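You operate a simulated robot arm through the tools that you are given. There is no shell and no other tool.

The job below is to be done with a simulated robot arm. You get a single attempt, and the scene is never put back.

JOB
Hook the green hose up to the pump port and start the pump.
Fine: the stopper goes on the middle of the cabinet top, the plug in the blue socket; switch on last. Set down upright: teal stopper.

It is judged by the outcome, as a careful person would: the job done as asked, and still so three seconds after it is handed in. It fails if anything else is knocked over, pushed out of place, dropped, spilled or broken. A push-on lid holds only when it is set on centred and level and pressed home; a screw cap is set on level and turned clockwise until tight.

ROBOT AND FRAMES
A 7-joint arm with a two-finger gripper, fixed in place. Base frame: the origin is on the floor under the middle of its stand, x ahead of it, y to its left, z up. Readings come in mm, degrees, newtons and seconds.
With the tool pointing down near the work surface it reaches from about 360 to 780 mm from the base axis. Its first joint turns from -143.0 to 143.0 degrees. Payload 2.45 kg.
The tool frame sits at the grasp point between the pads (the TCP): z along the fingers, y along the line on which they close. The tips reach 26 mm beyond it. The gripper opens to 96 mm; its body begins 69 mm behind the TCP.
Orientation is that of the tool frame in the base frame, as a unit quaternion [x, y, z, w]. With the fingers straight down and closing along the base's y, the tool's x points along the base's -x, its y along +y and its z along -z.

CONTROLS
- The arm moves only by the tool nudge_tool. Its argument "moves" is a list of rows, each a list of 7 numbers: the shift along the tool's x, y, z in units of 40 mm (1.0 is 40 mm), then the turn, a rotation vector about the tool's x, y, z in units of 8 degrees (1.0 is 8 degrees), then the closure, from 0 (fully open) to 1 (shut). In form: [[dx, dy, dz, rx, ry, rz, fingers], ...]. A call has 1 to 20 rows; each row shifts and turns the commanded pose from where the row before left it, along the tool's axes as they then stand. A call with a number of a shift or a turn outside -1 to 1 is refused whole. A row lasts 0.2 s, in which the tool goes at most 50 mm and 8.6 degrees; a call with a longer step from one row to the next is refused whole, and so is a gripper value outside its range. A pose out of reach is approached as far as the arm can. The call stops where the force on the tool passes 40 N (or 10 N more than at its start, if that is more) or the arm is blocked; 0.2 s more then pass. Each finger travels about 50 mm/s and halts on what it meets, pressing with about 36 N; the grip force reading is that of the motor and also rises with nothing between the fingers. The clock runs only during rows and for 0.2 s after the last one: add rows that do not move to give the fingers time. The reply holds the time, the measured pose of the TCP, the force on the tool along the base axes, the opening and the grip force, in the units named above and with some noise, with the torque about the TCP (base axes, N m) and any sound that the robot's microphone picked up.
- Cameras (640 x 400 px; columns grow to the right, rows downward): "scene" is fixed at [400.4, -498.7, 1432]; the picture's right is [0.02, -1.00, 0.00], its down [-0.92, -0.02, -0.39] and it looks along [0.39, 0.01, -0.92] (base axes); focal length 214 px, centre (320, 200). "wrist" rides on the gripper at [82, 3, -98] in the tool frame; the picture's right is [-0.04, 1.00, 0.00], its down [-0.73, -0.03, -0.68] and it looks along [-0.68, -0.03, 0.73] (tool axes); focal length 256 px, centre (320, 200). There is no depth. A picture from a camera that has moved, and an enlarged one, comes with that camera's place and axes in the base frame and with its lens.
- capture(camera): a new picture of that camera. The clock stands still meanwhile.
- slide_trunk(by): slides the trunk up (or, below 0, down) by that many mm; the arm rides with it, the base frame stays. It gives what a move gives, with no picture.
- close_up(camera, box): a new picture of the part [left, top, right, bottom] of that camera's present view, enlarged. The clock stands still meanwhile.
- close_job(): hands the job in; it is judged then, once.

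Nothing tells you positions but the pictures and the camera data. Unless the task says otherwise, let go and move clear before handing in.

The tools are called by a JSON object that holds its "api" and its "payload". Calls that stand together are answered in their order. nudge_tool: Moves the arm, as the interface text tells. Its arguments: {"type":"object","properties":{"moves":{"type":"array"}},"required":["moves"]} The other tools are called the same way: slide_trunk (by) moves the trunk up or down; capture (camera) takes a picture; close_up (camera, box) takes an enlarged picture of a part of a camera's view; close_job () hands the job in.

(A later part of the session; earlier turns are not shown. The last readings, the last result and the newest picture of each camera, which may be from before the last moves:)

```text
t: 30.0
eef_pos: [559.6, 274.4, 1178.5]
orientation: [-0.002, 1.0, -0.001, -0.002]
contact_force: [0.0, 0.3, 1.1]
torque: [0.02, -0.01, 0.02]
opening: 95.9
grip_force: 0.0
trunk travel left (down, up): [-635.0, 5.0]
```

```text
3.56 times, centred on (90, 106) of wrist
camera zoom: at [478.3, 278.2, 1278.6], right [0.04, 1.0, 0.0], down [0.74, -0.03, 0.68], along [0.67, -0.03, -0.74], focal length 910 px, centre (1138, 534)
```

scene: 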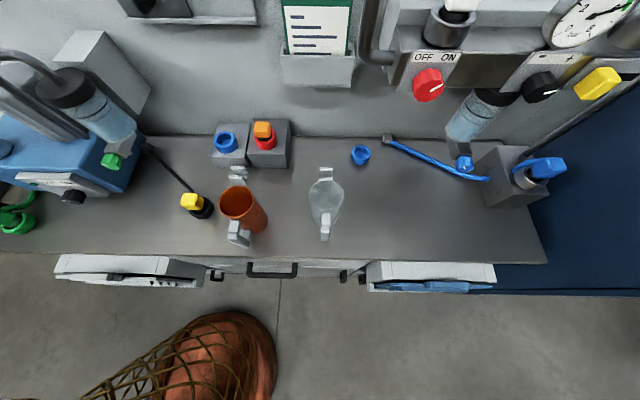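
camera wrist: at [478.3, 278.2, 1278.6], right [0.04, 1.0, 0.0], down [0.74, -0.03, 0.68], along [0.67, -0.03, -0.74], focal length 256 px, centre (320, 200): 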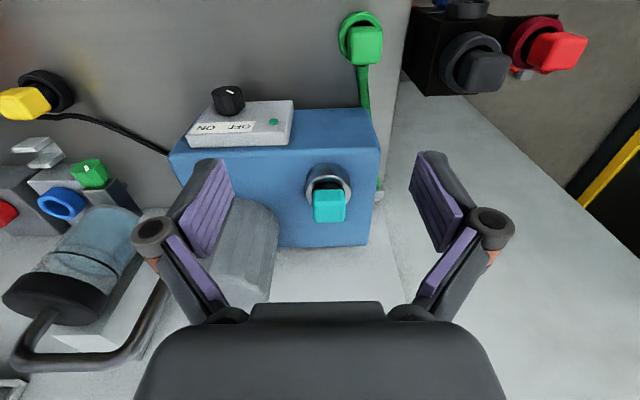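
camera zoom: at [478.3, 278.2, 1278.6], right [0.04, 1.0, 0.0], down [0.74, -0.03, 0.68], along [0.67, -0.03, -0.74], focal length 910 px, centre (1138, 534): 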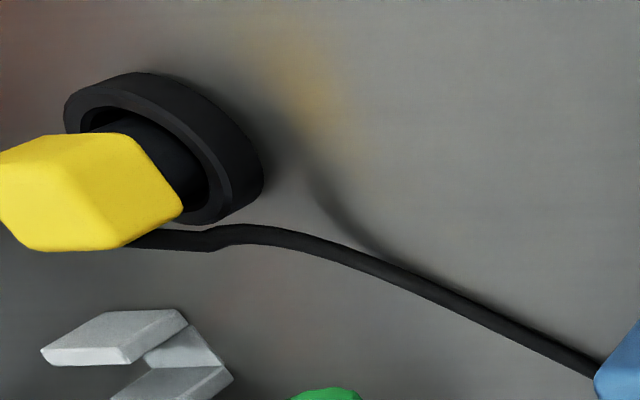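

The pump knob's mark points up-left to OFF. The label's ON is up-right, so it turns clockwise seen from the front. I'll shift sideways for a second view so I can fix the positions by stereo.

{"api": "nudge_tool", "payload": {"moves": [[0, -1, 0, 0, 0.03, 0, 0], [0, -1, 0, 0, 0, 0, 0], [0, -1, 0, 0, 0, 0, 0], [0, 0, 0, 0, 0, 0, 0]]}}

{"api": "capture", "payload": {"camera": "wrist"}}

{"api": "close_up", "payload": {"camera": "wrist", "box": [370, 130, 490, 230]}}

{"api": "close_up", "payload": {"camera": "wrist", "box": [240, 60, 420, 172]}}

{"api": "close_up", "payload": {"camera": "wrist", "box": [20, 40, 220, 165]}}

{"api": "close_up", "payload": {"camera": "wrist", "box": [400, 0, 560, 100]}}

```text
t: 31.0
eef_pos: [559.9, 156.4, 1173.5]
orientation: [-0.002, 1.0, -0.001, -0.004]
contact_force: [0.1, 0.6, 0.2]
torque: [0.02, 0.02, 0.0]
opening: 96.1
grip_force: 0.0
trunk travel left (down, up): [-635.0, 5.0]
```

```text
taken
camera wrist: at [478.5, 159.5, 1273.6], right [0.04, 1.0, 0.0], down [0.74, -0.03, 0.67], along [0.67, -0.03, -0.74], focal length 256 px, centre (320, 200)
```

wrist: 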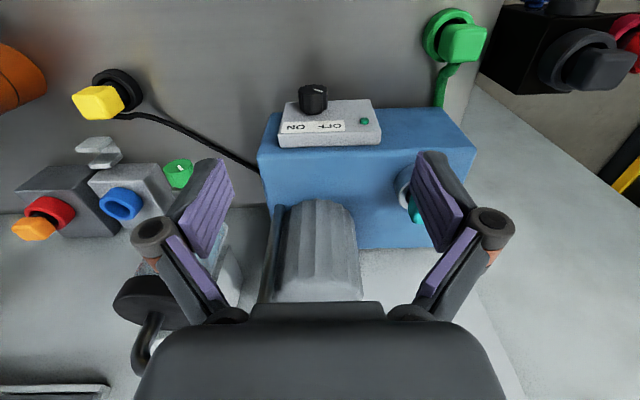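

```text
4.00 times, centred on (430, 180) of wrist
camera zoom: at [478.5, 159.5, 1273.6], right [0.04, 1.0, 0.0], down [0.74, -0.03, 0.67], along [0.67, -0.03, -0.74], focal length 1024 px, centre (-120, 280)
```

zoom: 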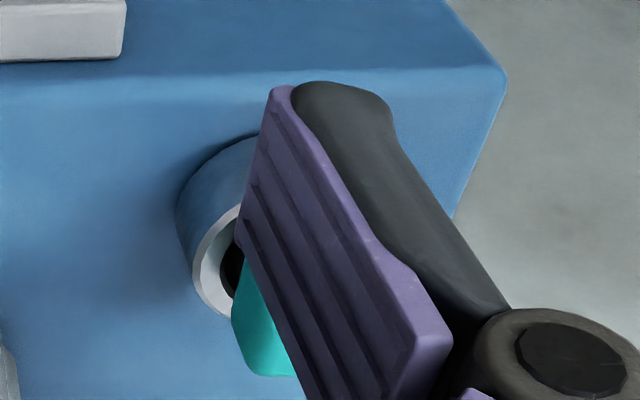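

```text
3.56 times, centred on (330, 116) of wrist
camera zoom: at [478.5, 159.5, 1273.6], right [0.04, 1.0, 0.0], down [0.74, -0.03, 0.67], along [0.67, -0.03, -0.74], focal length 910 px, centre (284, 499)
```

zoom: 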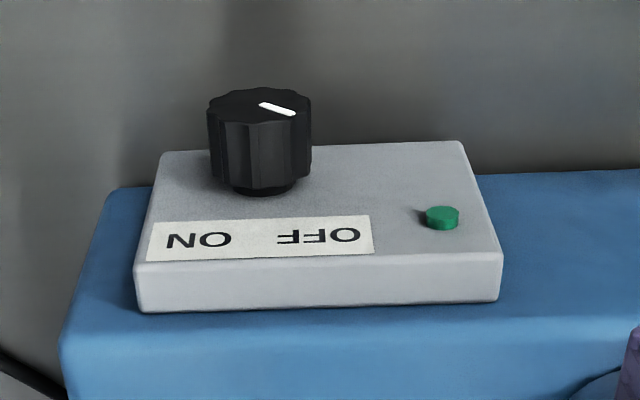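

```text
3.20 times, centred on (120, 102) of wrist
camera zoom: at [478.5, 159.5, 1273.6], right [0.04, 1.0, 0.0], down [0.74, -0.03, 0.67], along [0.67, -0.03, -0.74], focal length 819 px, centre (960, 512)
```

zoom: 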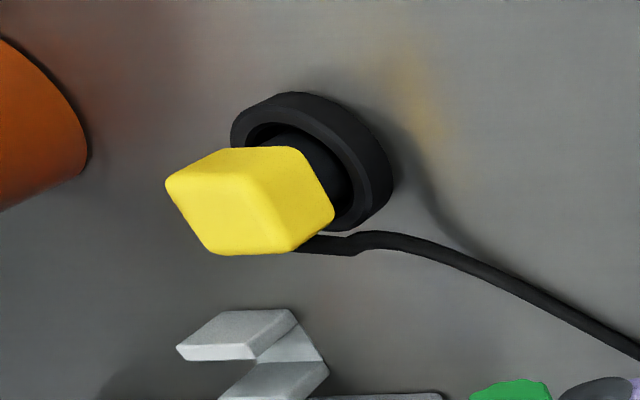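

```text
4.00 times, centred on (480, 50) of wrist
camera zoom: at [478.5, 159.5, 1273.6], right [0.04, 1.0, 0.0], down [0.74, -0.03, 0.67], along [0.67, -0.03, -0.74], focal length 1024 px, centre (-320, 800)
```

zoom: 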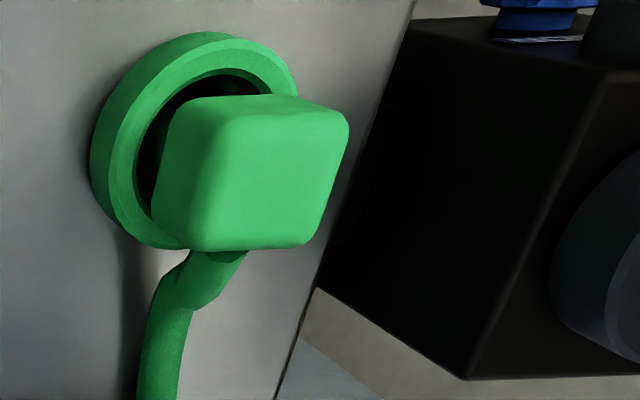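

I have stereo fixes: the teal stopper's head top is at about (692, 280, 1066), the green plug's head top at (554, 329, 929), the yellow plug at (608, -159, 915) and the knob at about (615, 144, 924). I'll check whether a vertical tool reaches above the stopper.

{"api": "nudge_tool", "payload": {"moves": [[-0.66, 0.62, 0.1, 0, -0.057, 0, 0], [-0.66, 0.62, 0.1, 0, 0, 0, 0], [-0.66, 0.62, 0.1, 0, 0, 0, 0], [-0.66, 0.62, 0.1, 0, 0, 0, 0], [-0.66, 0.62, 0.1, 0, 0, 0, 0], [0, 0, 0.5, 0, 0, 0, 0], [0, 0, 0, 0, 0, 0, 0]]}}

{"api": "capture", "payload": {"camera": "wrist"}}

```text
t: 32.6
eef_pos: [668.5, 260.0, 1131.2]
orientation: [-0.002, 1.0, 0.0, 0.0]
contact_force: [0.1, 0.2, -1.0]
torque: [0.01, 0.01, -0.01]
opening: 96.2
grip_force: 0.0
out of reach, approached as far as the arm can: row 4, 5
trunk travel left (down, up): [-635.0, 5.0]
```

```text
taken
camera wrist: at [586.8, 264.4, 1228.9], right [0.04, 1.0, 0.0], down [0.73, -0.03, 0.68], along [0.68, -0.03, -0.73], focal length 256 px, centre (320, 200)
```

wrist: 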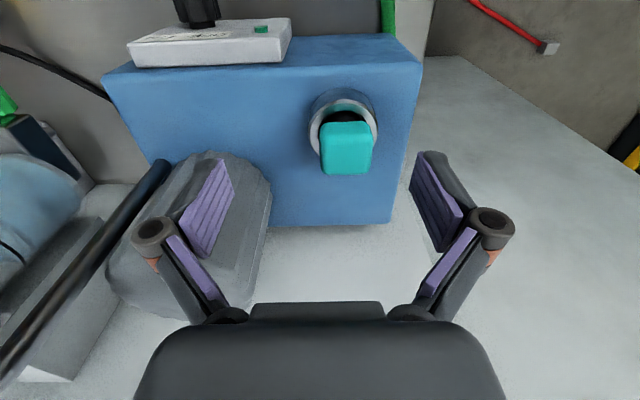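

At this height the reach limit is about 717 mm, and lower down it should extend further. I'll zoom in on the stopper from here to refine its position.

{"api": "close_up", "payload": {"camera": "wrist", "box": [296, 80, 396, 180]}}

```text
4.00 times, centred on (346, 130) of wrist
camera zoom: at [586.8, 264.4, 1228.9], right [0.04, 1.0, 0.0], down [0.73, -0.03, 0.68], along [0.68, -0.03, -0.73], focal length 1024 px, centre (216, 480)
```

zoom: 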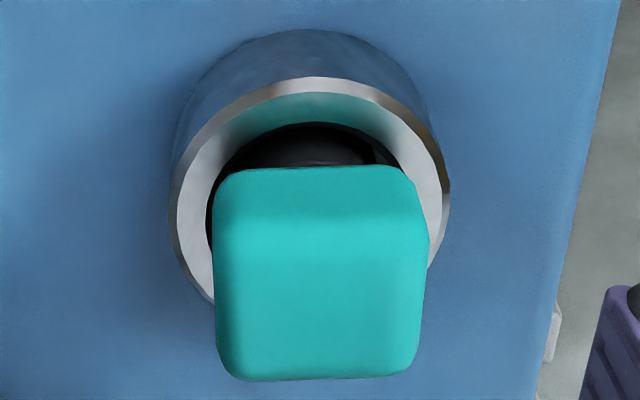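

The stopper's head is centred at (693, 280) and spans z 1051 to 1068. The collar rim is at about z 1035. I'll centre over it and lower so the fingertips stop just above the rim.

{"api": "nudge_tool", "payload": {"moves": [[-0.31, 0.25, 0.25, 0, 0, 0, 0], [-0.3, 0.25, 0.5, 0, 0, 0, 0], [0, 0, 0.4, 0, 0, 0, 0], [0, 0, 0, 0, 0, 0, 0], [0, 0, 0, 0, 0, 0, 0]]}}

{"api": "capture", "payload": {"camera": "wrist"}}

```text
t: 33.8
eef_pos: [690.1, 279.9, 1080.5]
orientation: [-0.001, 1.0, 0.0, 0.0]
contact_force: [0.4, 1.2, -0.2]
torque: [-0.02, 0.03, -0.02]
opening: 96.3
grip_force: 0.0
out of reach, approached as far as the arm can: row 2
trunk travel left (down, up): [-635.0, 5.0]
```

```text
taken
camera wrist: at [607.3, 282.4, 1179.5], right [0.04, 1.0, 0.0], down [0.73, -0.03, 0.68], along [0.68, -0.03, -0.73], focal length 256 px, centre (320, 200)
```

wrist: 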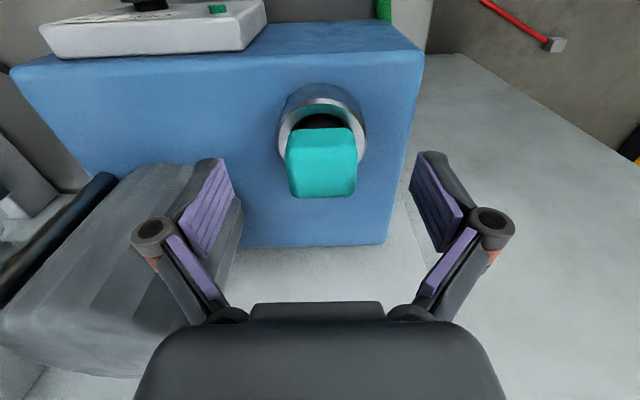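

The tool is centred on the stopper. I'll lower the last 16 mm and close the fingers.

{"api": "nudge_tool", "payload": {"moves": [[-0.075, 0, 0.2, 0, 0, 0, 0], [0, 0, 0.2, 0, 0, 0, 0], [0, 0, 0, 0, 0, 0, 0]]}}

{"api": "close_up", "payload": {"camera": "wrist", "box": [200, 70, 460, 260]}}

```text
t: 34.6
eef_pos: [692.4, 280.1, 1064.5]
orientation: [-0.001, 1.0, 0.0, 0.0]
contact_force: [-0.3, 0.3, 0.1]
torque: [0.02, -0.02, 0.04]
opening: 96.0
grip_force: 0.0
trunk travel left (down, up): [-635.0, 5.0]
```

```text
2.11 times, centred on (330, 165) of wrist
camera zoom: at [610.4, 284.1, 1163.2], right [0.04, 1.0, 0.0], down [0.73, -0.03, 0.68], along [0.68, -0.03, -0.73], focal length 539 px, centre (299, 274)
```

zoom: 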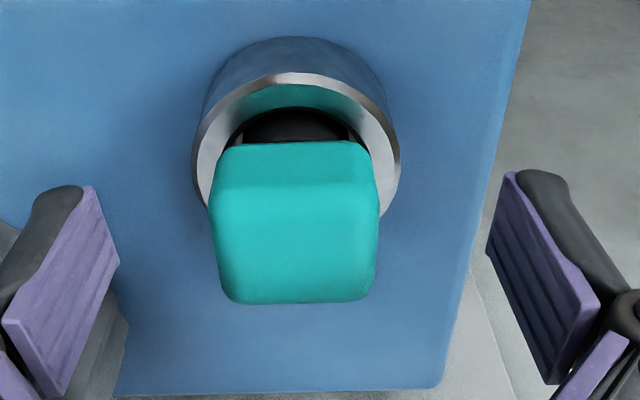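

The stopper is well centred between the pads, so I'll close on it.

{"api": "nudge_tool", "payload": {"moves": [[0, 0, 0, 0, 0, 0, 1], [0, 0, 0, 0, 0, 0, 1], [0, 0, 0, 0, 0, 0, 1], [0, 0, 0, 0, 0, 0, 1], [0, 0, 0, 0, 0, 0, 1]]}}

{"api": "capture", "payload": {"camera": "wrist"}}

```text
t: 35.8
eef_pos: [692.9, 280.7, 1063.8]
orientation: [-0.001, 1.0, 0.0, 0.0]
contact_force: [0.1, -0.1, 1.5]
torque: [0.02, -0.04, 0.05]
opening: 38.9
grip_force: 36.3
trunk travel left (down, up): [-635.0, 5.0]
```

```text
taken
camera wrist: at [610.4, 284.1, 1163.5], right [0.04, 1.0, 0.0], down [0.73, -0.03, 0.68], along [0.68, -0.03, -0.73], focal length 256 px, centre (320, 200)
```

wrist: 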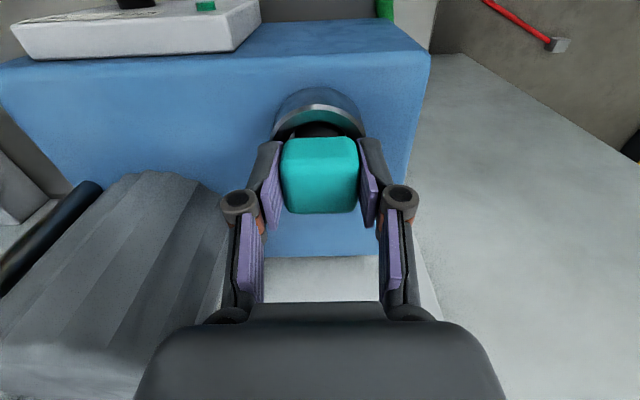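

The stopper is gripped at 38.9 mm. I'll use the last 5 mm of trunk travel and pull straight up in small steps, watching for sideways drift near the reach limit.

{"api": "slide_trunk", "payload": {"by": 5}}

{"api": "nudge_tool", "payload": {"moves": [[0, 0, -0.2, 0, 0, 0, 1], [0, 0, -0.2, 0, 0, 0, 1], [0, 0, 0, 0, 0, 0, 1]]}}

```text
t: 36.3
eef_pos: [692.0, 281.4, 1068.4]
orientation: [-0.001, 1.0, 0.0, -0.001]
contact_force: [-0.3, 0.5, -0.2]
torque: [0.0, 0.02, 0.01]
opening: 38.7
grip_force: 35.5
trunk travel left (down, up): [-640.0, 0.0]
```

```text
t: 37.1
eef_pos: [692.2, 280.7, 1085.4]
orientation: [-0.001, 1.0, 0.0, 0.0]
contact_force: [0.6, 0.6, 0.1]
torque: [0.0, -0.01, -0.02]
opening: 39.0
grip_force: 36.1
trunk travel left (down, up): [-640.0, 0.0]
```

{"api": "close_up", "payload": {"camera": "wrist", "box": [200, 70, 440, 230]}}

```text
2.50 times, centred on (320, 150) of wrist
camera zoom: at [610.0, 284.0, 1184.1], right [0.04, 1.0, 0.0], down [0.73, -0.03, 0.68], along [0.68, -0.03, -0.73], focal length 640 px, centre (320, 325)
```

zoom: 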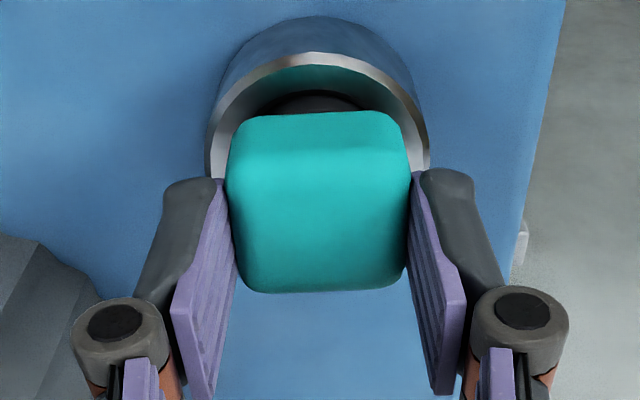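

The stopper is rising with the gripper. I'll continue upward.

{"api": "nudge_tool", "payload": {"moves": [[0, 0, -0.25, 0, 0, 0, 1], [0, 0, -0.25, 0, 0, 0, 1], [0, 0, 0, 0, 0, 0, 1]]}}

{"api": "close_up", "payload": {"camera": "wrist", "box": [200, 70, 440, 230]}}

```text
t: 37.9
eef_pos: [688.0, 276.7, 1101.6]
orientation: [0.0, 1.0, 0.0, 0.001]
contact_force: [19.5, 0.8, 4.9]
torque: [0.06, -1.33, -0.01]
opening: 39.1
grip_force: 35.7
out of reach, approached as far as the arm can: row 2
trunk travel left (down, up): [-640.0, 0.0]
```

```text
2.50 times, centred on (320, 150) of wrist
camera zoom: at [605.9, 280.5, 1200.6], right [0.04, 1.0, 0.0], down [0.73, -0.03, 0.68], along [0.68, -0.03, -0.73], focal length 640 px, centre (320, 325)
```

zoom: 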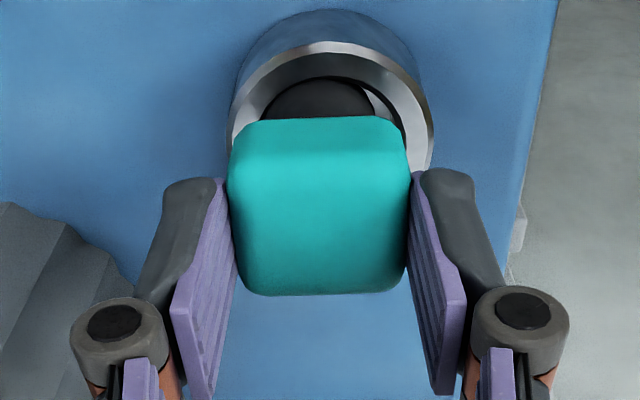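

The vertical tool runs out of reach before the stopper clears, and it's starting to pull sideways. I'll seat it back, let go, and re-grip with the tool tilted forward about 20°, which keeps the stopper upright and gives more reach.

{"api": "nudge_tool", "payload": {"moves": [[-0.11, 0.1, 0.25, 0, 0, 0, 1], [0, 0, 0.25, 0, 0, 0, 1], [0, 0, 0.25, 0, 0, 0, 1], [0, 0, 0.15, 0, 0, 0, 1], [0, 0, 0, 0, 0, 0, 1]]}}

{"api": "close_up", "payload": {"camera": "wrist", "box": [200, 70, 440, 230]}}

```text
t: 39.1
eef_pos: [687.1, 282.6, 1063.8]
orientation: [-0.002, 1.0, 0.0, 0.0]
contact_force: [-5.7, 2.6, 31.0]
torque: [0.06, 0.22, 0.02]
opening: 39.0
grip_force: 36.5
trunk travel left (down, up): [-640.0, 0.0]
```

```text
2.50 times, centred on (320, 150) of wrist
camera zoom: at [604.9, 285.5, 1162.9], right [0.04, 1.0, 0.0], down [0.73, -0.03, 0.68], along [0.68, -0.02, -0.73], focal length 640 px, centre (320, 325)
```

zoom: 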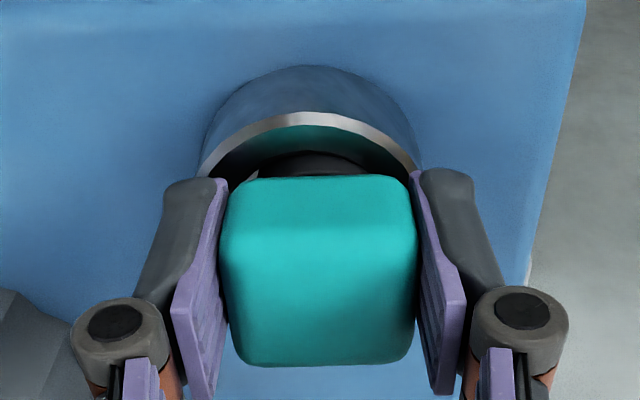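

The first pull had slipped along the head, and the stopper is now fully seated again with its head top at z 1067. I'll release, back off, and tilt the tool for a better pull.

{"api": "nudge_tool", "payload": {"moves": [[0, 0, -0.05, 0, 0, 0, 1], [0, 0, 0, 0, 0, 0, 0], [0, 0, 0, 0, 0, 0, 0], [0, 0, 0, 0, 0, 0, 0], [0, 0, 0, 0, 0, 0, 0]]}}

{"api": "capture", "payload": {"camera": "wrist"}}

```text
t: 40.3
eef_pos: [689.4, 281.2, 1064.8]
orientation: [-0.001, 1.0, 0.0, 0.0]
contact_force: [-0.2, 0.0, 0.4]
torque: [0.04, -0.04, -0.01]
opening: 95.8
grip_force: 0.0
trunk travel left (down, up): [-640.0, 0.0]
```

```text
taken
camera wrist: at [607.0, 285.2, 1163.4], right [0.04, 1.0, 0.0], down [0.73, -0.03, 0.68], along [0.68, -0.03, -0.73], focal length 256 px, centre (320, 200)
```

wrist: 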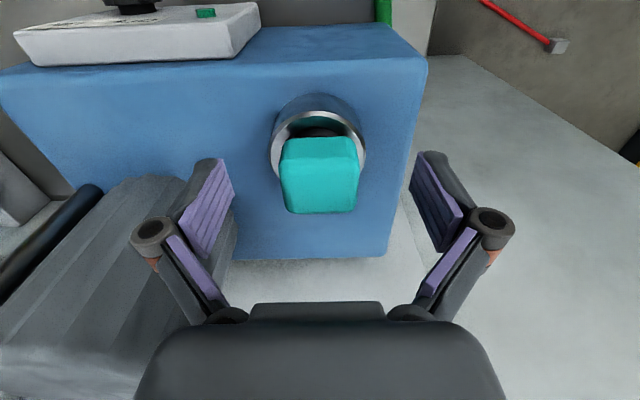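

{"api": "close_up", "payload": {"camera": "wrist", "box": [260, 80, 380, 230]}}

```text
2.67 times, centred on (320, 155) of wrist
camera zoom: at [607.0, 285.2, 1163.4], right [0.04, 1.0, 0.0], down [0.73, -0.03, 0.68], along [0.68, -0.03, -0.73], focal length 683 px, centre (320, 320)
```

zoom: 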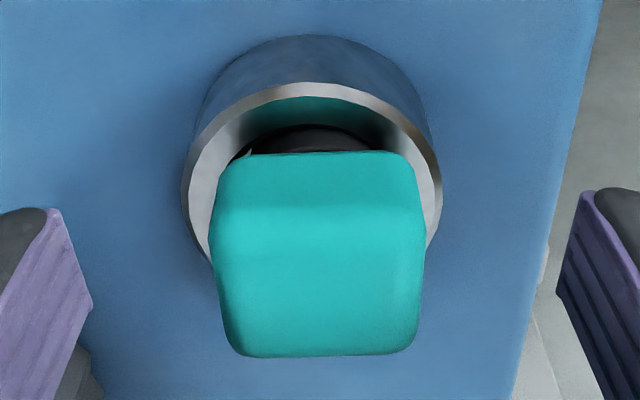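

The stopper sits back in the collar, with its head now centred near x 689. I'll tilt the tool 20° forward in place around it, keeping the tips just above the rim.

{"api": "nudge_tool", "payload": {"moves": [[0, 0, -0.08, 0, -0.5, 0, 0], [0, 0, 0, 0, -1, 0, 0], [0, 0, 0, 0, -1, 0, 0], [0, 0, 0, 0, 0, 0, 0]]}}

{"api": "capture", "payload": {"camera": "wrist"}}

```text
t: 41.3
eef_pos: [690.4, 280.6, 1067.5]
orientation: [0.0, 0.985, 0.002, 0.174]
contact_force: [-0.6, 0.1, 0.4]
torque: [0.01, -0.02, -0.02]
opening: 96.1
grip_force: 0.0
trunk travel left (down, up): [-640.0, 0.0]
```

```text
taken
camera wrist: at [579.6, 284.6, 1133.0], right [0.04, 1.0, 0.01], down [0.46, -0.03, 0.89], along [0.89, -0.03, -0.46], focal length 256 px, centre (320, 200)
```

wrist: 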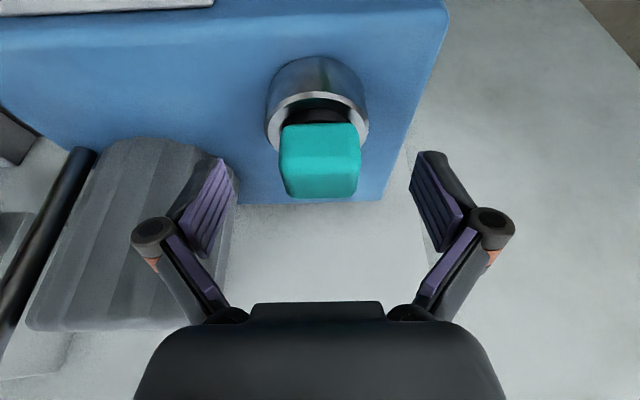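

{"api": "nudge_tool", "payload": {"moves": [[0.021, 0, 0.059, 0, 0, 0, 0], [0, 0, 0, 0, 0, 0, 1], [0, 0, 0, 0, 0, 0, 1], [0, 0, 0, 0, 0, 0, 1], [0, 0, 0, 0, 0, 0, 1], [0, 0, 0, 0, 0, 0, 1], [0, 0, 0, 0, 0, 0, 1]]}}

{"api": "close_up", "payload": {"camera": "wrist", "box": [200, 70, 440, 230]}}

```text
t: 42.9
eef_pos: [689.7, 281.7, 1064.4]
orientation: [-0.001, 0.985, 0.0, 0.174]
contact_force: [0.4, 0.0, 1.0]
torque: [0.01, -0.02, -0.01]
opening: 38.7
grip_force: 35.5
trunk travel left (down, up): [-640.0, 0.0]
```

```text
2.50 times, centred on (320, 150) of wrist
camera zoom: at [579.9, 284.8, 1130.2], right [0.04, 1.0, 0.01], down [0.46, -0.03, 0.89], along [0.89, -0.03, -0.46], focal length 640 px, centre (320, 325)
```

zoom: 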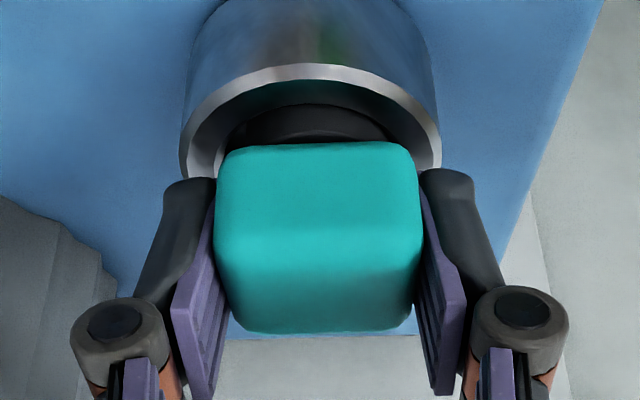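

Gripped again with the tilt. I'll pull slowly straight up and check for slip.

{"api": "nudge_tool", "payload": {"moves": [[-0.0342, 0, -0.094, 0, 0, 0, 1], [-0.0342, 0, -0.094, 0, 0, 0, 1], [-0.0342, 0, -0.094, 0, 0, 0, 1], [-0.0342, 0, -0.094, 0, 0, 0, 1]]}}

{"api": "close_up", "payload": {"camera": "wrist", "box": [200, 70, 440, 230]}}

```text
t: 43.9
eef_pos: [691.5, 281.6, 1083.5]
orientation: [-0.001, 0.985, 0.0, 0.173]
contact_force: [0.6, -0.3, -0.6]
torque: [-0.01, -0.02, 0.01]
opening: 38.8
grip_force: 36.4
trunk travel left (down, up): [-640.0, 0.0]
```

```text
2.50 times, centred on (320, 150) of wrist
camera zoom: at [580.6, 285.2, 1147.2], right [0.04, 1.0, 0.01], down [0.46, -0.03, 0.89], along [0.89, -0.03, -0.46], focal length 640 px, centre (320, 325)
```

zoom: 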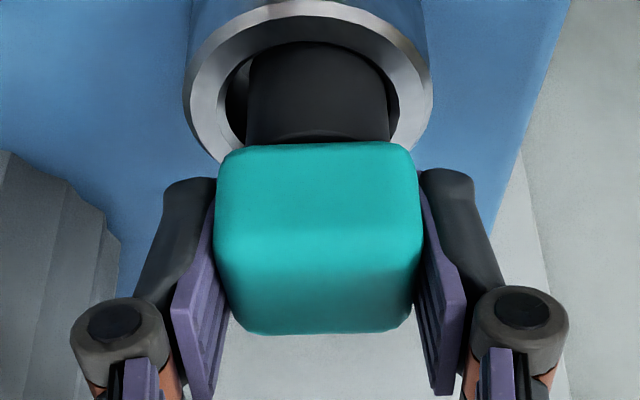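

It's coming out cleanly now. I'll keep pulling up.

{"api": "nudge_tool", "payload": {"moves": [[-0.0684, 0, -0.188, 0, 0, 0, 1], [-0.0684, 0, -0.188, 0, 0, 0, 1], [-0.0684, 0, -0.188, 0, 0, 0, 1]]}}

{"api": "capture", "payload": {"camera": "wrist"}}

```text
t: 44.7
eef_pos: [689.3, 281.3, 1106.5]
orientation: [-0.001, 0.985, 0.0, 0.173]
contact_force: [-0.3, -0.1, -0.7]
torque: [0.0, 0.02, -0.02]
opening: 39.0
grip_force: 35.6
trunk travel left (down, up): [-640.0, 0.0]
```

```text
taken
camera wrist: at [579.7, 284.1, 1171.5], right [0.04, 1.0, 0.01], down [0.46, -0.03, 0.89], along [0.89, -0.03, -0.46], focal length 256 px, centre (320, 200)
```

wrist: 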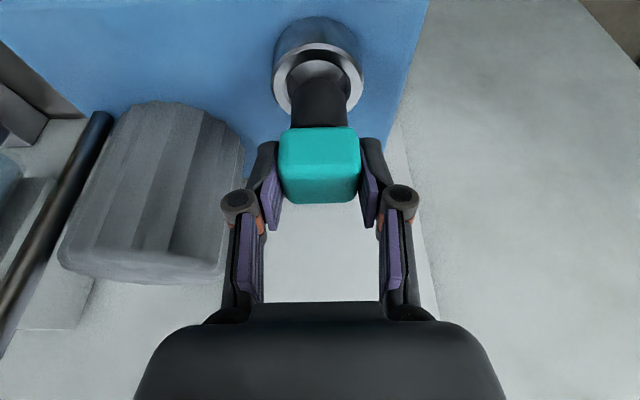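

{"api": "nudge_tool", "payload": {"moves": [[-0.0684, 0, -0.188, 0, 0, 0, 1], [-0.0684, 0, -0.188, 0, 0, 0, 1], [-0.0684, 0, -0.188, 0, 0, 0, 1]]}}

{"api": "close_up", "payload": {"camera": "wrist", "box": [220, 0, 420, 220]}}

```text
t: 45.5
eef_pos: [690.9, 282.5, 1130.2]
orientation: [-0.002, 0.985, 0.0, 0.174]
contact_force: [0.4, 0.9, -1.0]
torque: [0.03, -0.01, 0.0]
opening: 38.8
grip_force: 35.2
trunk travel left (down, up): [-640.0, 0.0]
```

```text
1.82 times, centred on (320, 110) of wrist
camera zoom: at [579.2, 285.1, 1194.8], right [0.04, 1.0, 0.01], down [0.46, -0.03, 0.89], along [0.89, -0.03, -0.46], focal length 465 px, centre (320, 364)
```

zoom: 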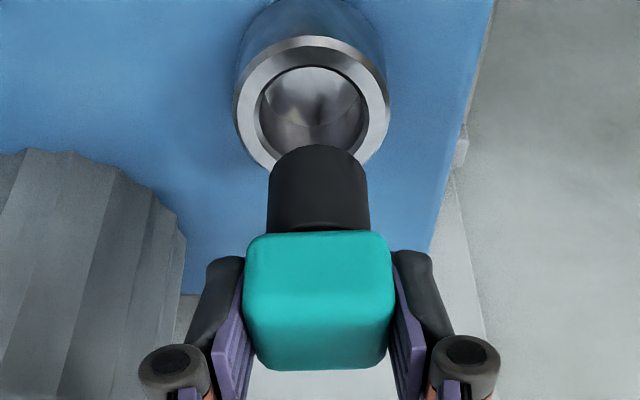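

The stopper is out: its shaft is about 48 mm long below a 17 mm head, so it will touch the bench when the TCP is about 62 mm above the top. I'll back away at this height and carry it over to the middle, between the mugs.

{"api": "nudge_tool", "payload": {"moves": [[0.77, 0, -0.28, 0, 0, 0, 1], [0.77, 0, -0.28, 0, 0, 0, 1], [0.77, 0, -0.28, 0, 0, 0, 1], [0.77, 0, -0.28, 0, 0, 0, 1], [0, -0.5, 0, 0, 0, 0, 1], [0, -0.9, 0, 0, 0, 0, 1], [0, -0.9, 0, 0, 0, 0, 1], [0, -0.9, 0, 0, 0, 0, 1], [0, -0.9, 0, 0, 0, 0, 1], [0, -0.9, 0, 0, 0, 0, 1], [0, -0.9, 0, 0, 0, 0, 1], [0, -0.9, 0, 0, 0, 0, 1], [0, -0.9, 0, 0, 0, 0, 1], [0, -0.9, 0, 0, 0, 0, 1], [0, -0.9, 0, 0, 0, 0, 1], [0, -0.9, 0, 0, 0, 0, 1], [0, -0.9, 0, 0, 0, 0, 1], [0, -0.9, 0, 0, 0, 0, 1], [0, -0.5, 0, 0, 0, 0, 1]]}}

{"api": "capture", "payload": {"camera": "wrist"}}

{"api": "capture", "payload": {"camera": "scene"}}

```text
t: 49.5
eef_pos: [557.6, -227.4, 1132.0]
orientation: [-0.002, 0.985, 0.001, 0.174]
contact_force: [0.3, -0.6, -0.6]
torque: [-0.07, -0.03, -0.01]
opening: 39.1
grip_force: 35.6
trunk travel left (down, up): [-640.0, 0.0]
```

```text
taken
camera wrist: at [447.2, -223.3, 1197.7], right [0.04, 1.0, 0.01], down [0.46, -0.03, 0.89], along [0.89, -0.03, -0.46], focal length 256 px, centre (320, 200)
```

wrist: 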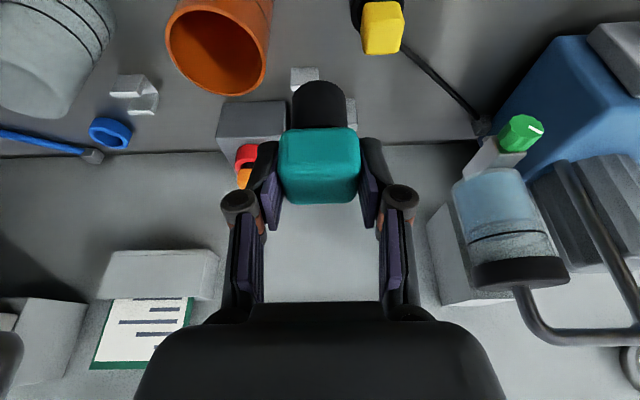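

```text
taken
```

scene: 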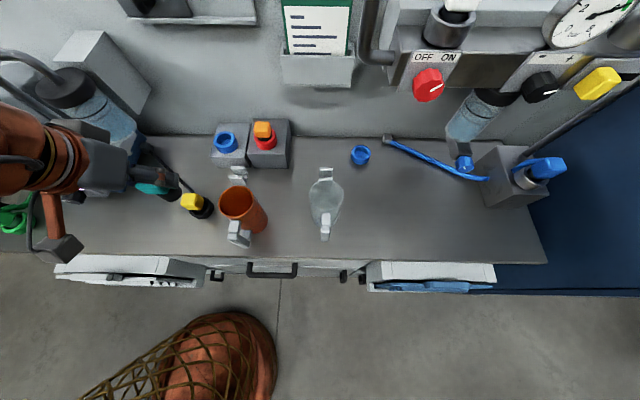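

Carrying is stable. I'll continue to y -354 and then forward over the middle of the bench.

{"api": "nudge_tool", "payload": {"moves": [[0, -0.8, 0, 0, 0, 0, 1], [0, -0.8, 0, 0, 0, 0, 1], [0, -0.8, 0, 0, 0, 0, 1], [0, -0.77, 0, 0, 0, 0, 1], [-0.91, 0, 0.33, 0, 0, 0, 1], [-0.91, 0, 0.33, 0, 0, 0, 1], [-0.91, 0, 0.33, 0, 0, 0, 1]]}}

{"api": "capture", "payload": {"camera": "wrist"}}

{"api": "capture", "payload": {"camera": "scene"}}

```text
t: 51.1
eef_pos: [681.0, -354.8, 1129.6]
orientation: [0.0, 0.985, 0.002, 0.174]
contact_force: [-0.4, 0.4, 0.7]
torque: [0.02, -0.04, -0.04]
opening: 39.3
grip_force: 35.9
trunk travel left (down, up): [-640.0, 0.0]
```

```text
taken
camera wrist: at [570.0, -351.0, 1195.2], right [0.04, 1.0, 0.01], down [0.46, -0.03, 0.89], along [0.89, -0.03, -0.46], focal length 256 px, centre (320, 200)
```

wrist: 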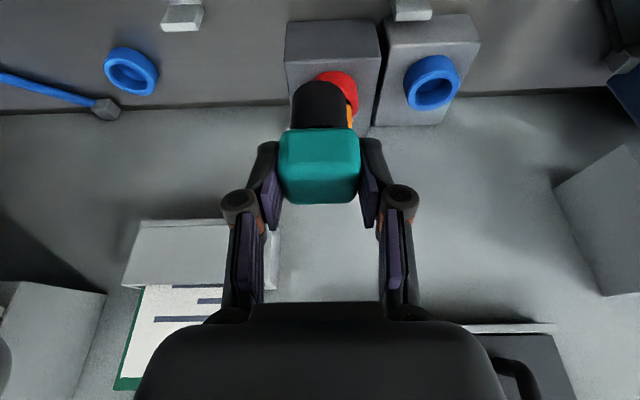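

```text
taken
```

scene: 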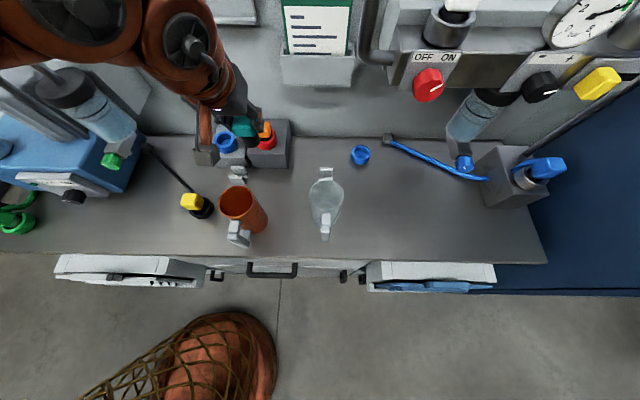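

I'm over the bench middle. I'll lower to about z 985, still clear of the mugs, then turn the hand about 48° so its back and camera stay away from the orange mug.

{"api": "nudge_tool", "payload": {"moves": [[0.339, 0, 0.841, 0, 0, 0, 1], [0.339, 0, 0.841, 0, 0, 0, 1], [0.339, 0, 0.841, 0, 0, 0, 1], [0.339, 0, 0.841, 0, 0, 0, 1]]}}

{"api": "capture", "payload": {"camera": "wrist"}}

{"api": "close_up", "payload": {"camera": "scene", "box": [180, 110, 380, 250]}}

```text
t: 52.1
eef_pos: [671.2, -355.9, 983.3]
orientation: [-0.001, 0.985, 0.0, 0.174]
contact_force: [-0.2, -0.7, 0.2]
torque: [-0.02, -0.03, 0.01]
opening: 38.8
grip_force: 36.0
trunk travel left (down, up): [-640.0, 0.0]
```

```text
taken
camera wrist: at [560.2, -352.8, 1047.9], right [0.04, 1.0, 0.01], down [0.46, -0.03, 0.89], along [0.89, -0.03, -0.46], focal length 256 px, centre (320, 200)
```

wrist: 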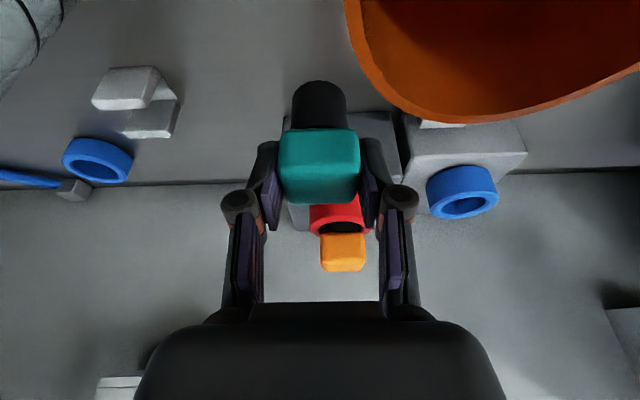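

```text
2.86 times, centred on (280, 180) of scene
camera zoom: at [400.4, -498.7, 1432.0], right [0.02, -1.0, 0.0], down [-0.92, -0.02, -0.39], along [0.39, 0.01, -0.92], focal length 613 px, centre (434, 257)
```

zoom: 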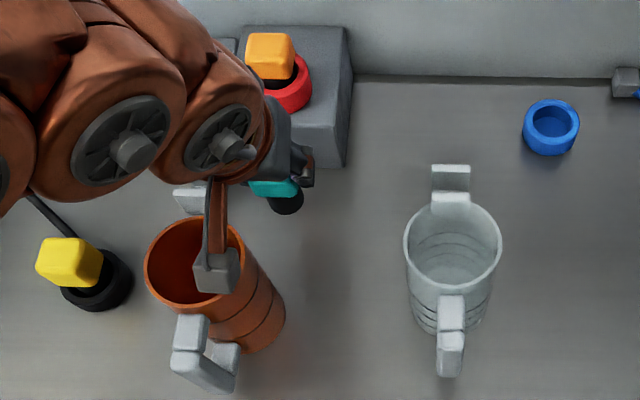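

{"api": "nudge_tool", "payload": {"moves": [[0, 0, 0, -0.342, 0, -0.94, 1], [0, 0, 0, -0.342, 0, -0.94, 1], [0, 0, 0, -0.342, 0, -0.94, 1], [0, 0, 0, -0.342, 0, -0.94, 1], [0, 0, 0, -0.342, 0, -0.94, 1], [0, 0, 0, -0.342, 0, -0.94, 1], [0, 0, 0, 0, 0, 0, 1]]}}

{"api": "capture", "payload": {"camera": "wrist"}}

{"api": "close_up", "payload": {"camera": "scene", "box": [180, 110, 380, 250]}}

```text
t: 53.7
eef_pos: [671.7, -352.6, 983.9]
orientation: [-0.402, 0.899, 0.071, 0.159]
contact_force: [0.2, 1.3, -0.4]
torque: [-0.03, 0.01, -0.03]
opening: 39.2
grip_force: 36.1
trunk travel left (down, up): [-640.0, 0.0]
```

```text
taken
camera wrist: at [595.2, -433.4, 1049.7], right [-0.72, 0.69, 0.01], down [0.33, 0.32, 0.89], along [0.61, 0.64, -0.46], focal length 256 px, centre (320, 200)
```

wrist: 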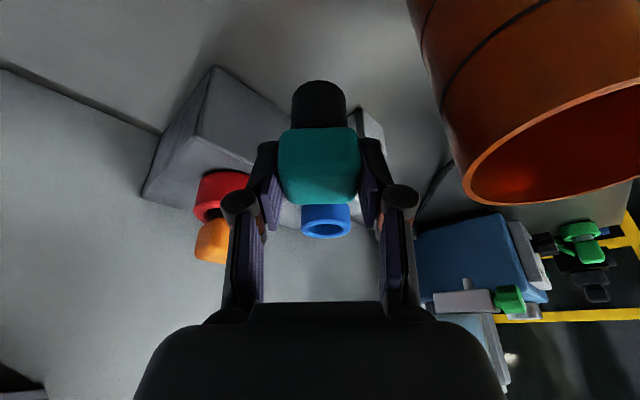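

```text
2.86 times, centred on (280, 180) of scene
camera zoom: at [400.4, -498.7, 1432.0], right [0.02, -1.0, 0.0], down [-0.92, -0.02, -0.39], along [0.39, 0.01, -0.92], focal length 613 px, centre (434, 257)
```

zoom: 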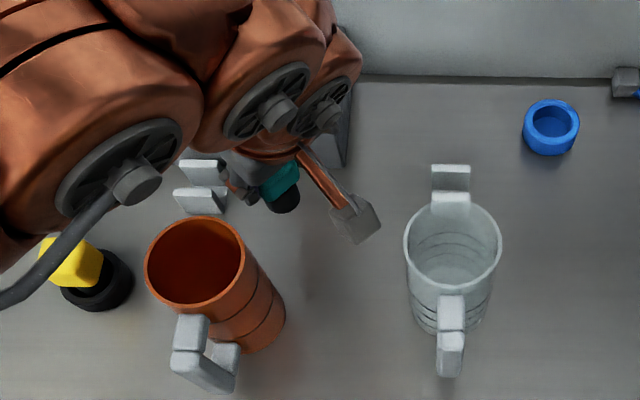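

The hand is turned and clear of both mugs. I'll lower to just above the expected contact height, then approach in small steps.

{"api": "nudge_tool", "payload": {"moves": [[0.153, -0.035, 0.464, 0, 0, 0, 1], [0.153, -0.035, 0.464, 0, 0, 0, 1], [0, 0, 0, 0, 0, 0, 1]]}}

{"api": "capture", "payload": {"camera": "wrist"}}

{"api": "close_up", "payload": {"camera": "scene", "box": [200, 130, 360, 230]}}

```text
t: 54.5
eef_pos: [673.6, -353.9, 945.6]
orientation: [-0.401, 0.899, 0.071, 0.159]
contact_force: [0.0, 0.1, -0.5]
torque: [-0.02, -0.01, 0.02]
opening: 39.1
grip_force: 35.7
trunk travel left (down, up): [-640.0, 0.0]
```

```text
taken
camera wrist: at [597.4, -433.5, 1011.1], right [-0.72, 0.7, 0.01], down [0.33, 0.32, 0.89], along [0.61, 0.64, -0.46], focal length 256 px, centre (320, 200)
```

wrist: 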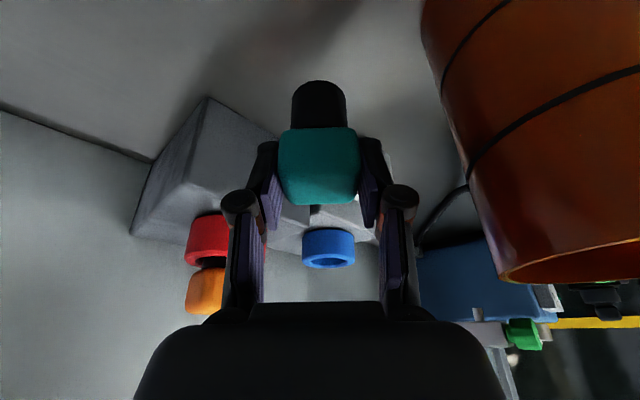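

```text
4.00 times, centred on (280, 180) of scene
camera zoom: at [400.4, -498.7, 1432.0], right [0.02, -1.0, 0.0], down [-0.92, -0.02, -0.39], along [0.39, 0.01, -0.92], focal length 858 px, centre (480, 280)
```

zoom: 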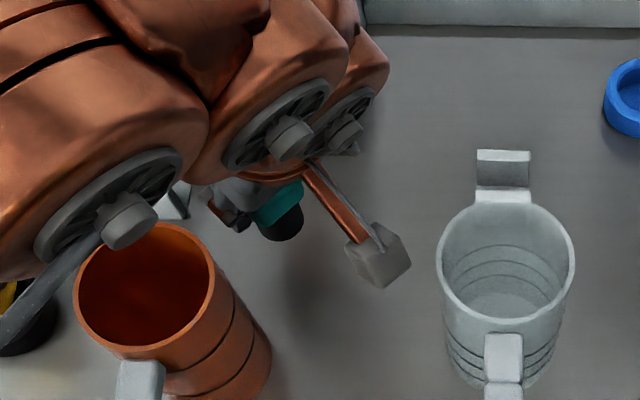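

{"api": "nudge_tool", "payload": {"moves": [[0.0257, 0, 0.0705, 0, 0, 0, 1], [0.0257, 0, 0.0705, 0, 0, 0, 1], [0, 0, 0, 0, 0, 0, 1]]}}

{"api": "nudge_tool", "payload": {"moves": [[0.0257, 0, 0.0705, 0, 0, 0, 1], [0, 0, 0, 0, 0, 0, 1]]}}

```text
t: 55.3
eef_pos: [673.3, -354.8, 939.5]
orientation: [-0.401, 0.899, 0.07, 0.159]
contact_force: [-0.8, -0.4, -1.1]
torque: [0.0, -0.03, 0.02]
opening: 39.2
grip_force: 35.9
trunk travel left (down, up): [-640.0, 0.0]
```

```text
t: 55.9
eef_pos: [672.6, -352.6, 937.2]
orientation: [-0.402, 0.899, 0.071, 0.159]
contact_force: [0.1, -0.8, -0.3]
torque: [0.04, -0.03, 0.02]
opening: 39.2
grip_force: 36.3
trunk travel left (down, up): [-640.0, 0.0]
```

{"api": "nudge_tool", "payload": {"moves": [[0.0257, 0, 0.0705, 0, 0, 0, 1], [0, 0, 0, 0, 0, 0, 1]]}}

{"api": "close_up", "payload": {"camera": "wrist", "box": [220, 40, 420, 220]}}

```text
t: 56.5
eef_pos: [674.5, -354.4, 933.4]
orientation: [-0.401, 0.899, 0.071, 0.158]
contact_force: [-0.3, -0.4, 1.0]
torque: [0.0, 0.03, 0.0]
opening: 39.1
grip_force: 36.0
trunk travel left (down, up): [-640.0, 0.0]
```

```text
2.22 times, centred on (320, 130) of wrist
camera zoom: at [597.6, -434.0, 998.7], right [-0.72, 0.7, 0.01], down [0.33, 0.32, 0.89], along [0.61, 0.64, -0.46], focal length 569 px, centre (320, 356)
```

zoom: 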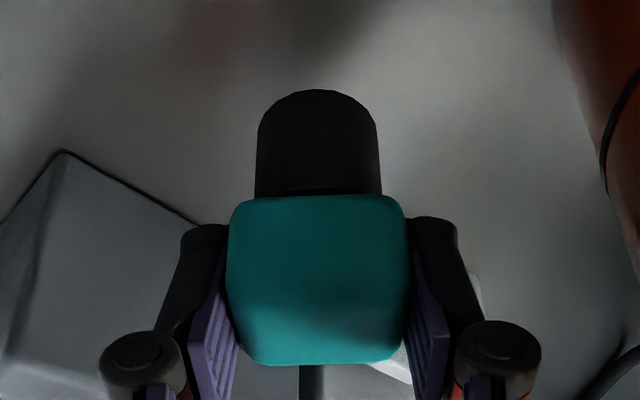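

{"api": "nudge_tool", "payload": {"moves": [[0.0171, 0, 0.047, 0, 0, 0, 1], [0.0171, 0, 0.047, 0, 0, 0, 1], [0, 0, 0, 0, 0, 0, 1]]}}

{"api": "nudge_tool", "payload": {"moves": [[0.0171, 0, 0.047, 0, 0, 0, 1], [0.0171, 0, 0.047, 0, 0, 0, 1], [0, 0, 0, 0, 0, 0, 1]]}}

```text
t: 57.3
eef_pos: [672.8, -354.0, 929.4]
orientation: [-0.402, 0.899, 0.071, 0.159]
contact_force: [-0.2, -0.4, 0.2]
torque: [-0.01, 0.01, 0.02]
opening: 39.1
grip_force: 35.8
trunk travel left (down, up): [-640.0, 0.0]
```

```text
t: 58.1
eef_pos: [674.4, -354.0, 924.3]
orientation: [-0.401, 0.899, 0.07, 0.158]
contact_force: [-0.5, -0.1, -0.4]
torque: [0.02, -0.01, -0.01]
opening: 39.0
grip_force: 36.3
trunk travel left (down, up): [-640.0, 0.0]
```

No contact yet. I'll go on carefully.

{"api": "nudge_tool", "payload": {"moves": [[0.0171, 0, 0.047, 0, 0, 0, 1], [0.0171, 0, 0.047, 0, 0, 0, 1], [0, 0, 0, 0, 0, 0, 1]]}}

{"api": "capture", "payload": {"camera": "wrist"}}

{"api": "close_up", "payload": {"camera": "scene", "box": [200, 130, 360, 230]}}

```text
t: 58.9
eef_pos: [675.1, -353.8, 922.9]
orientation: [-0.402, 0.899, 0.07, 0.159]
contact_force: [0.2, 1.0, -0.9]
torque: [0.01, -0.02, 0.03]
opening: 39.0
grip_force: 35.9
trunk travel left (down, up): [-640.0, 0.0]
```

```text
taken
camera wrist: at [597.7, -434.0, 987.6], right [-0.72, 0.7, 0.01], down [0.33, 0.32, 0.89], along [0.61, 0.64, -0.46], focal length 256 px, centre (320, 200)
```

wrist: 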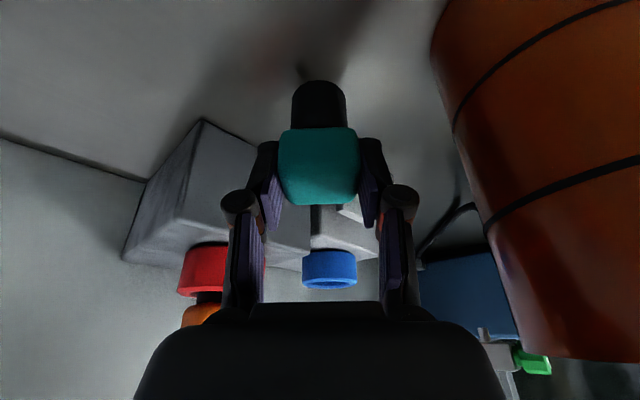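

```text
4.00 times, centred on (280, 180) of scene
camera zoom: at [400.4, -498.7, 1432.0], right [0.02, -1.0, 0.0], down [-0.92, -0.02, -0.39], along [0.39, 0.01, -0.92], focal length 858 px, centre (480, 280)
```

zoom: 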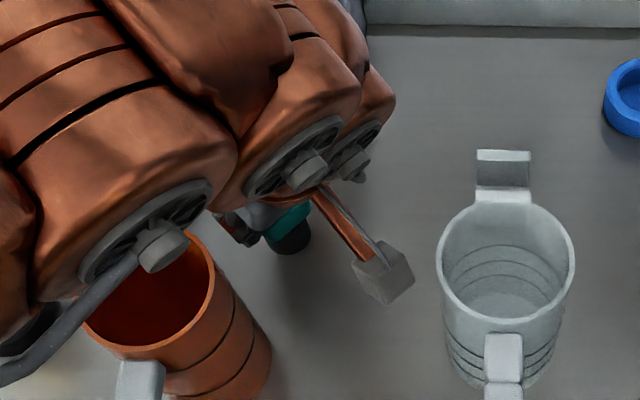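

{"api": "nudge_tool", "payload": {"moves": [[0.0171, 0, 0.047, 0, 0, 0, 1], [0, 0, 0, 0, 0, 0, 1]]}}

{"api": "nudge_tool", "payload": {"moves": [[0.0171, 0, 0.047, 0, 0, 0, 1], [0, 0, 0, 0, 0, 0, 1]]}}

{"api": "nudge_tool", "payload": {"moves": [[0.0171, 0, 0.047, 0, 0, 0, 1], [0, 0, 0, 0, 0, 0, 1]]}}

```text
t: 59.5
eef_pos: [673.9, -353.9, 919.8]
orientation: [-0.401, 0.899, 0.071, 0.159]
contact_force: [-0.1, -0.1, -0.7]
torque: [0.01, -0.03, -0.03]
opening: 39.1
grip_force: 35.6
trunk travel left (down, up): [-640.0, 0.0]
```

```text
t: 60.1
eef_pos: [673.5, -353.9, 918.3]
orientation: [-0.401, 0.899, 0.071, 0.16]
contact_force: [0.5, 0.3, -1.6]
torque: [-0.03, 0.01, 0.02]
opening: 39.0
grip_force: 36.2
trunk travel left (down, up): [-640.0, 0.0]
```

```text
t: 60.7
eef_pos: [673.6, -352.9, 916.5]
orientation: [-0.401, 0.899, 0.071, 0.159]
contact_force: [-0.5, 0.3, -0.9]
torque: [-0.02, -0.03, 0.01]
opening: 39.3
grip_force: 35.8
trunk travel left (down, up): [-640.0, 0.0]
```

{"api": "nudge_tool", "payload": {"moves": [[0.0128, 0, 0.035, 0, 0, 0, 1], [0, 0, 0, 0, 0, 0, 1]]}}

{"api": "nudge_tool", "payload": {"moves": [[0.0128, 0, 0.035, 0, 0, 0, 1], [0, 0, 0, 0, 0, 0, 1]]}}

{"api": "nudge_tool", "payload": {"moves": [[0.0128, 0, 0.035, 0, 0, 0, 1], [0, 0, 0, 0, 0, 0, 1]]}}

{"api": "close_up", "payload": {"camera": "wrist", "box": [220, 40, 420, 220]}}

```text
t: 61.3
eef_pos: [672.7, -356.3, 913.6]
orientation: [-0.402, 0.899, 0.071, 0.158]
contact_force: [0.0, 0.6, -0.7]
torque: [-0.01, 0.01, 0.0]
opening: 39.0
grip_force: 35.4
trunk travel left (down, up): [-640.0, 0.0]
```

```text
t: 61.9
eef_pos: [673.4, -354.4, 912.1]
orientation: [-0.402, 0.899, 0.071, 0.158]
contact_force: [-0.4, -0.6, -1.1]
torque: [0.02, 0.0, 0.02]
opening: 39.1
grip_force: 36.2
trunk travel left (down, up): [-640.0, 0.0]
```

```text
t: 62.5
eef_pos: [674.3, -353.9, 911.0]
orientation: [-0.401, 0.899, 0.071, 0.159]
contact_force: [-0.2, -0.8, -2.1]
torque: [0.01, 0.03, -0.04]
opening: 39.0
grip_force: 35.9
trunk travel left (down, up): [-640.0, 0.0]
```

```text
2.22 times, centred on (320, 130) of wrist
camera zoom: at [597.2, -433.9, 976.2], right [-0.72, 0.7, 0.01], down [0.33, 0.32, 0.89], along [0.61, 0.64, -0.46], focal length 569 px, centre (320, 356)
```

zoom: 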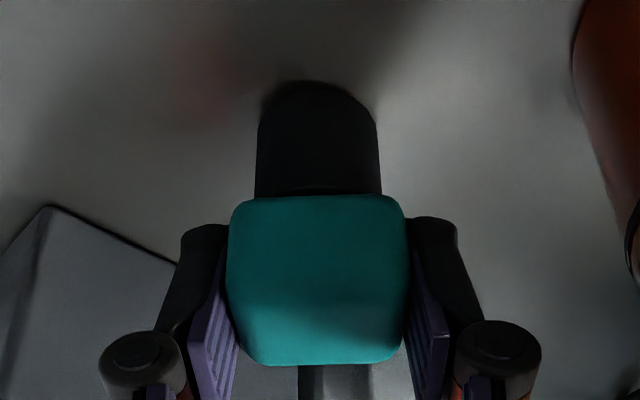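

{"api": "nudge_tool", "payload": {"moves": [[0.0128, 0, 0.035, 0, 0, 0, 1], [0, 0, 0, 0, 0, 0, 1]]}}

{"api": "nudge_tool", "payload": {"moves": [[0.0128, 0, 0.035, 0, 0, 0, 1], [0, 0, 0, 0, 0, 0, 1]]}}

{"api": "close_up", "payload": {"camera": "scene", "box": [200, 130, 360, 230]}}

```text
t: 63.1
eef_pos: [674.2, -355.5, 910.5]
orientation: [-0.401, 0.9, 0.07, 0.159]
contact_force: [0.2, 0.2, -0.2]
torque: [-0.01, -0.01, 0.01]
opening: 39.0
grip_force: 35.9
trunk travel left (down, up): [-640.0, 0.0]
```

```text
t: 63.7
eef_pos: [674.5, -352.5, 908.3]
orientation: [-0.402, 0.899, 0.071, 0.158]
contact_force: [-0.3, -1.4, 3.0]
torque: [-0.04, -0.07, -0.02]
opening: 39.1
grip_force: 35.8
trunk travel left (down, up): [-640.0, 0.0]
```

```text
4.00 times, centred on (280, 180) of scene
camera zoom: at [400.4, -498.7, 1432.0], right [0.02, -1.0, 0.0], down [-0.92, -0.02, -0.39], along [0.39, 0.01, -0.92], focal length 858 px, centre (480, 280)
```

zoom: 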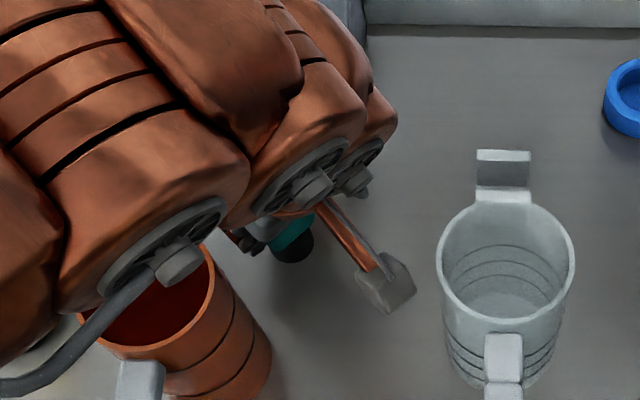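

{"api": "nudge_tool", "payload": {"moves": [[0.0086, 0, 0.0235, 0, 0, 0, 1], [0, 0, 0, 0, 0, 0, 1]]}}

```text
t: 64.3
eef_pos: [674.5, -353.7, 908.7]
orientation: [-0.402, 0.899, 0.07, 0.159]
contact_force: [-3.5, -0.3, 16.1]
torque: [0.08, 0.21, 0.01]
opening: 39.1
grip_force: 35.7
trunk travel left (down, up): [-640.0, 0.0]
```

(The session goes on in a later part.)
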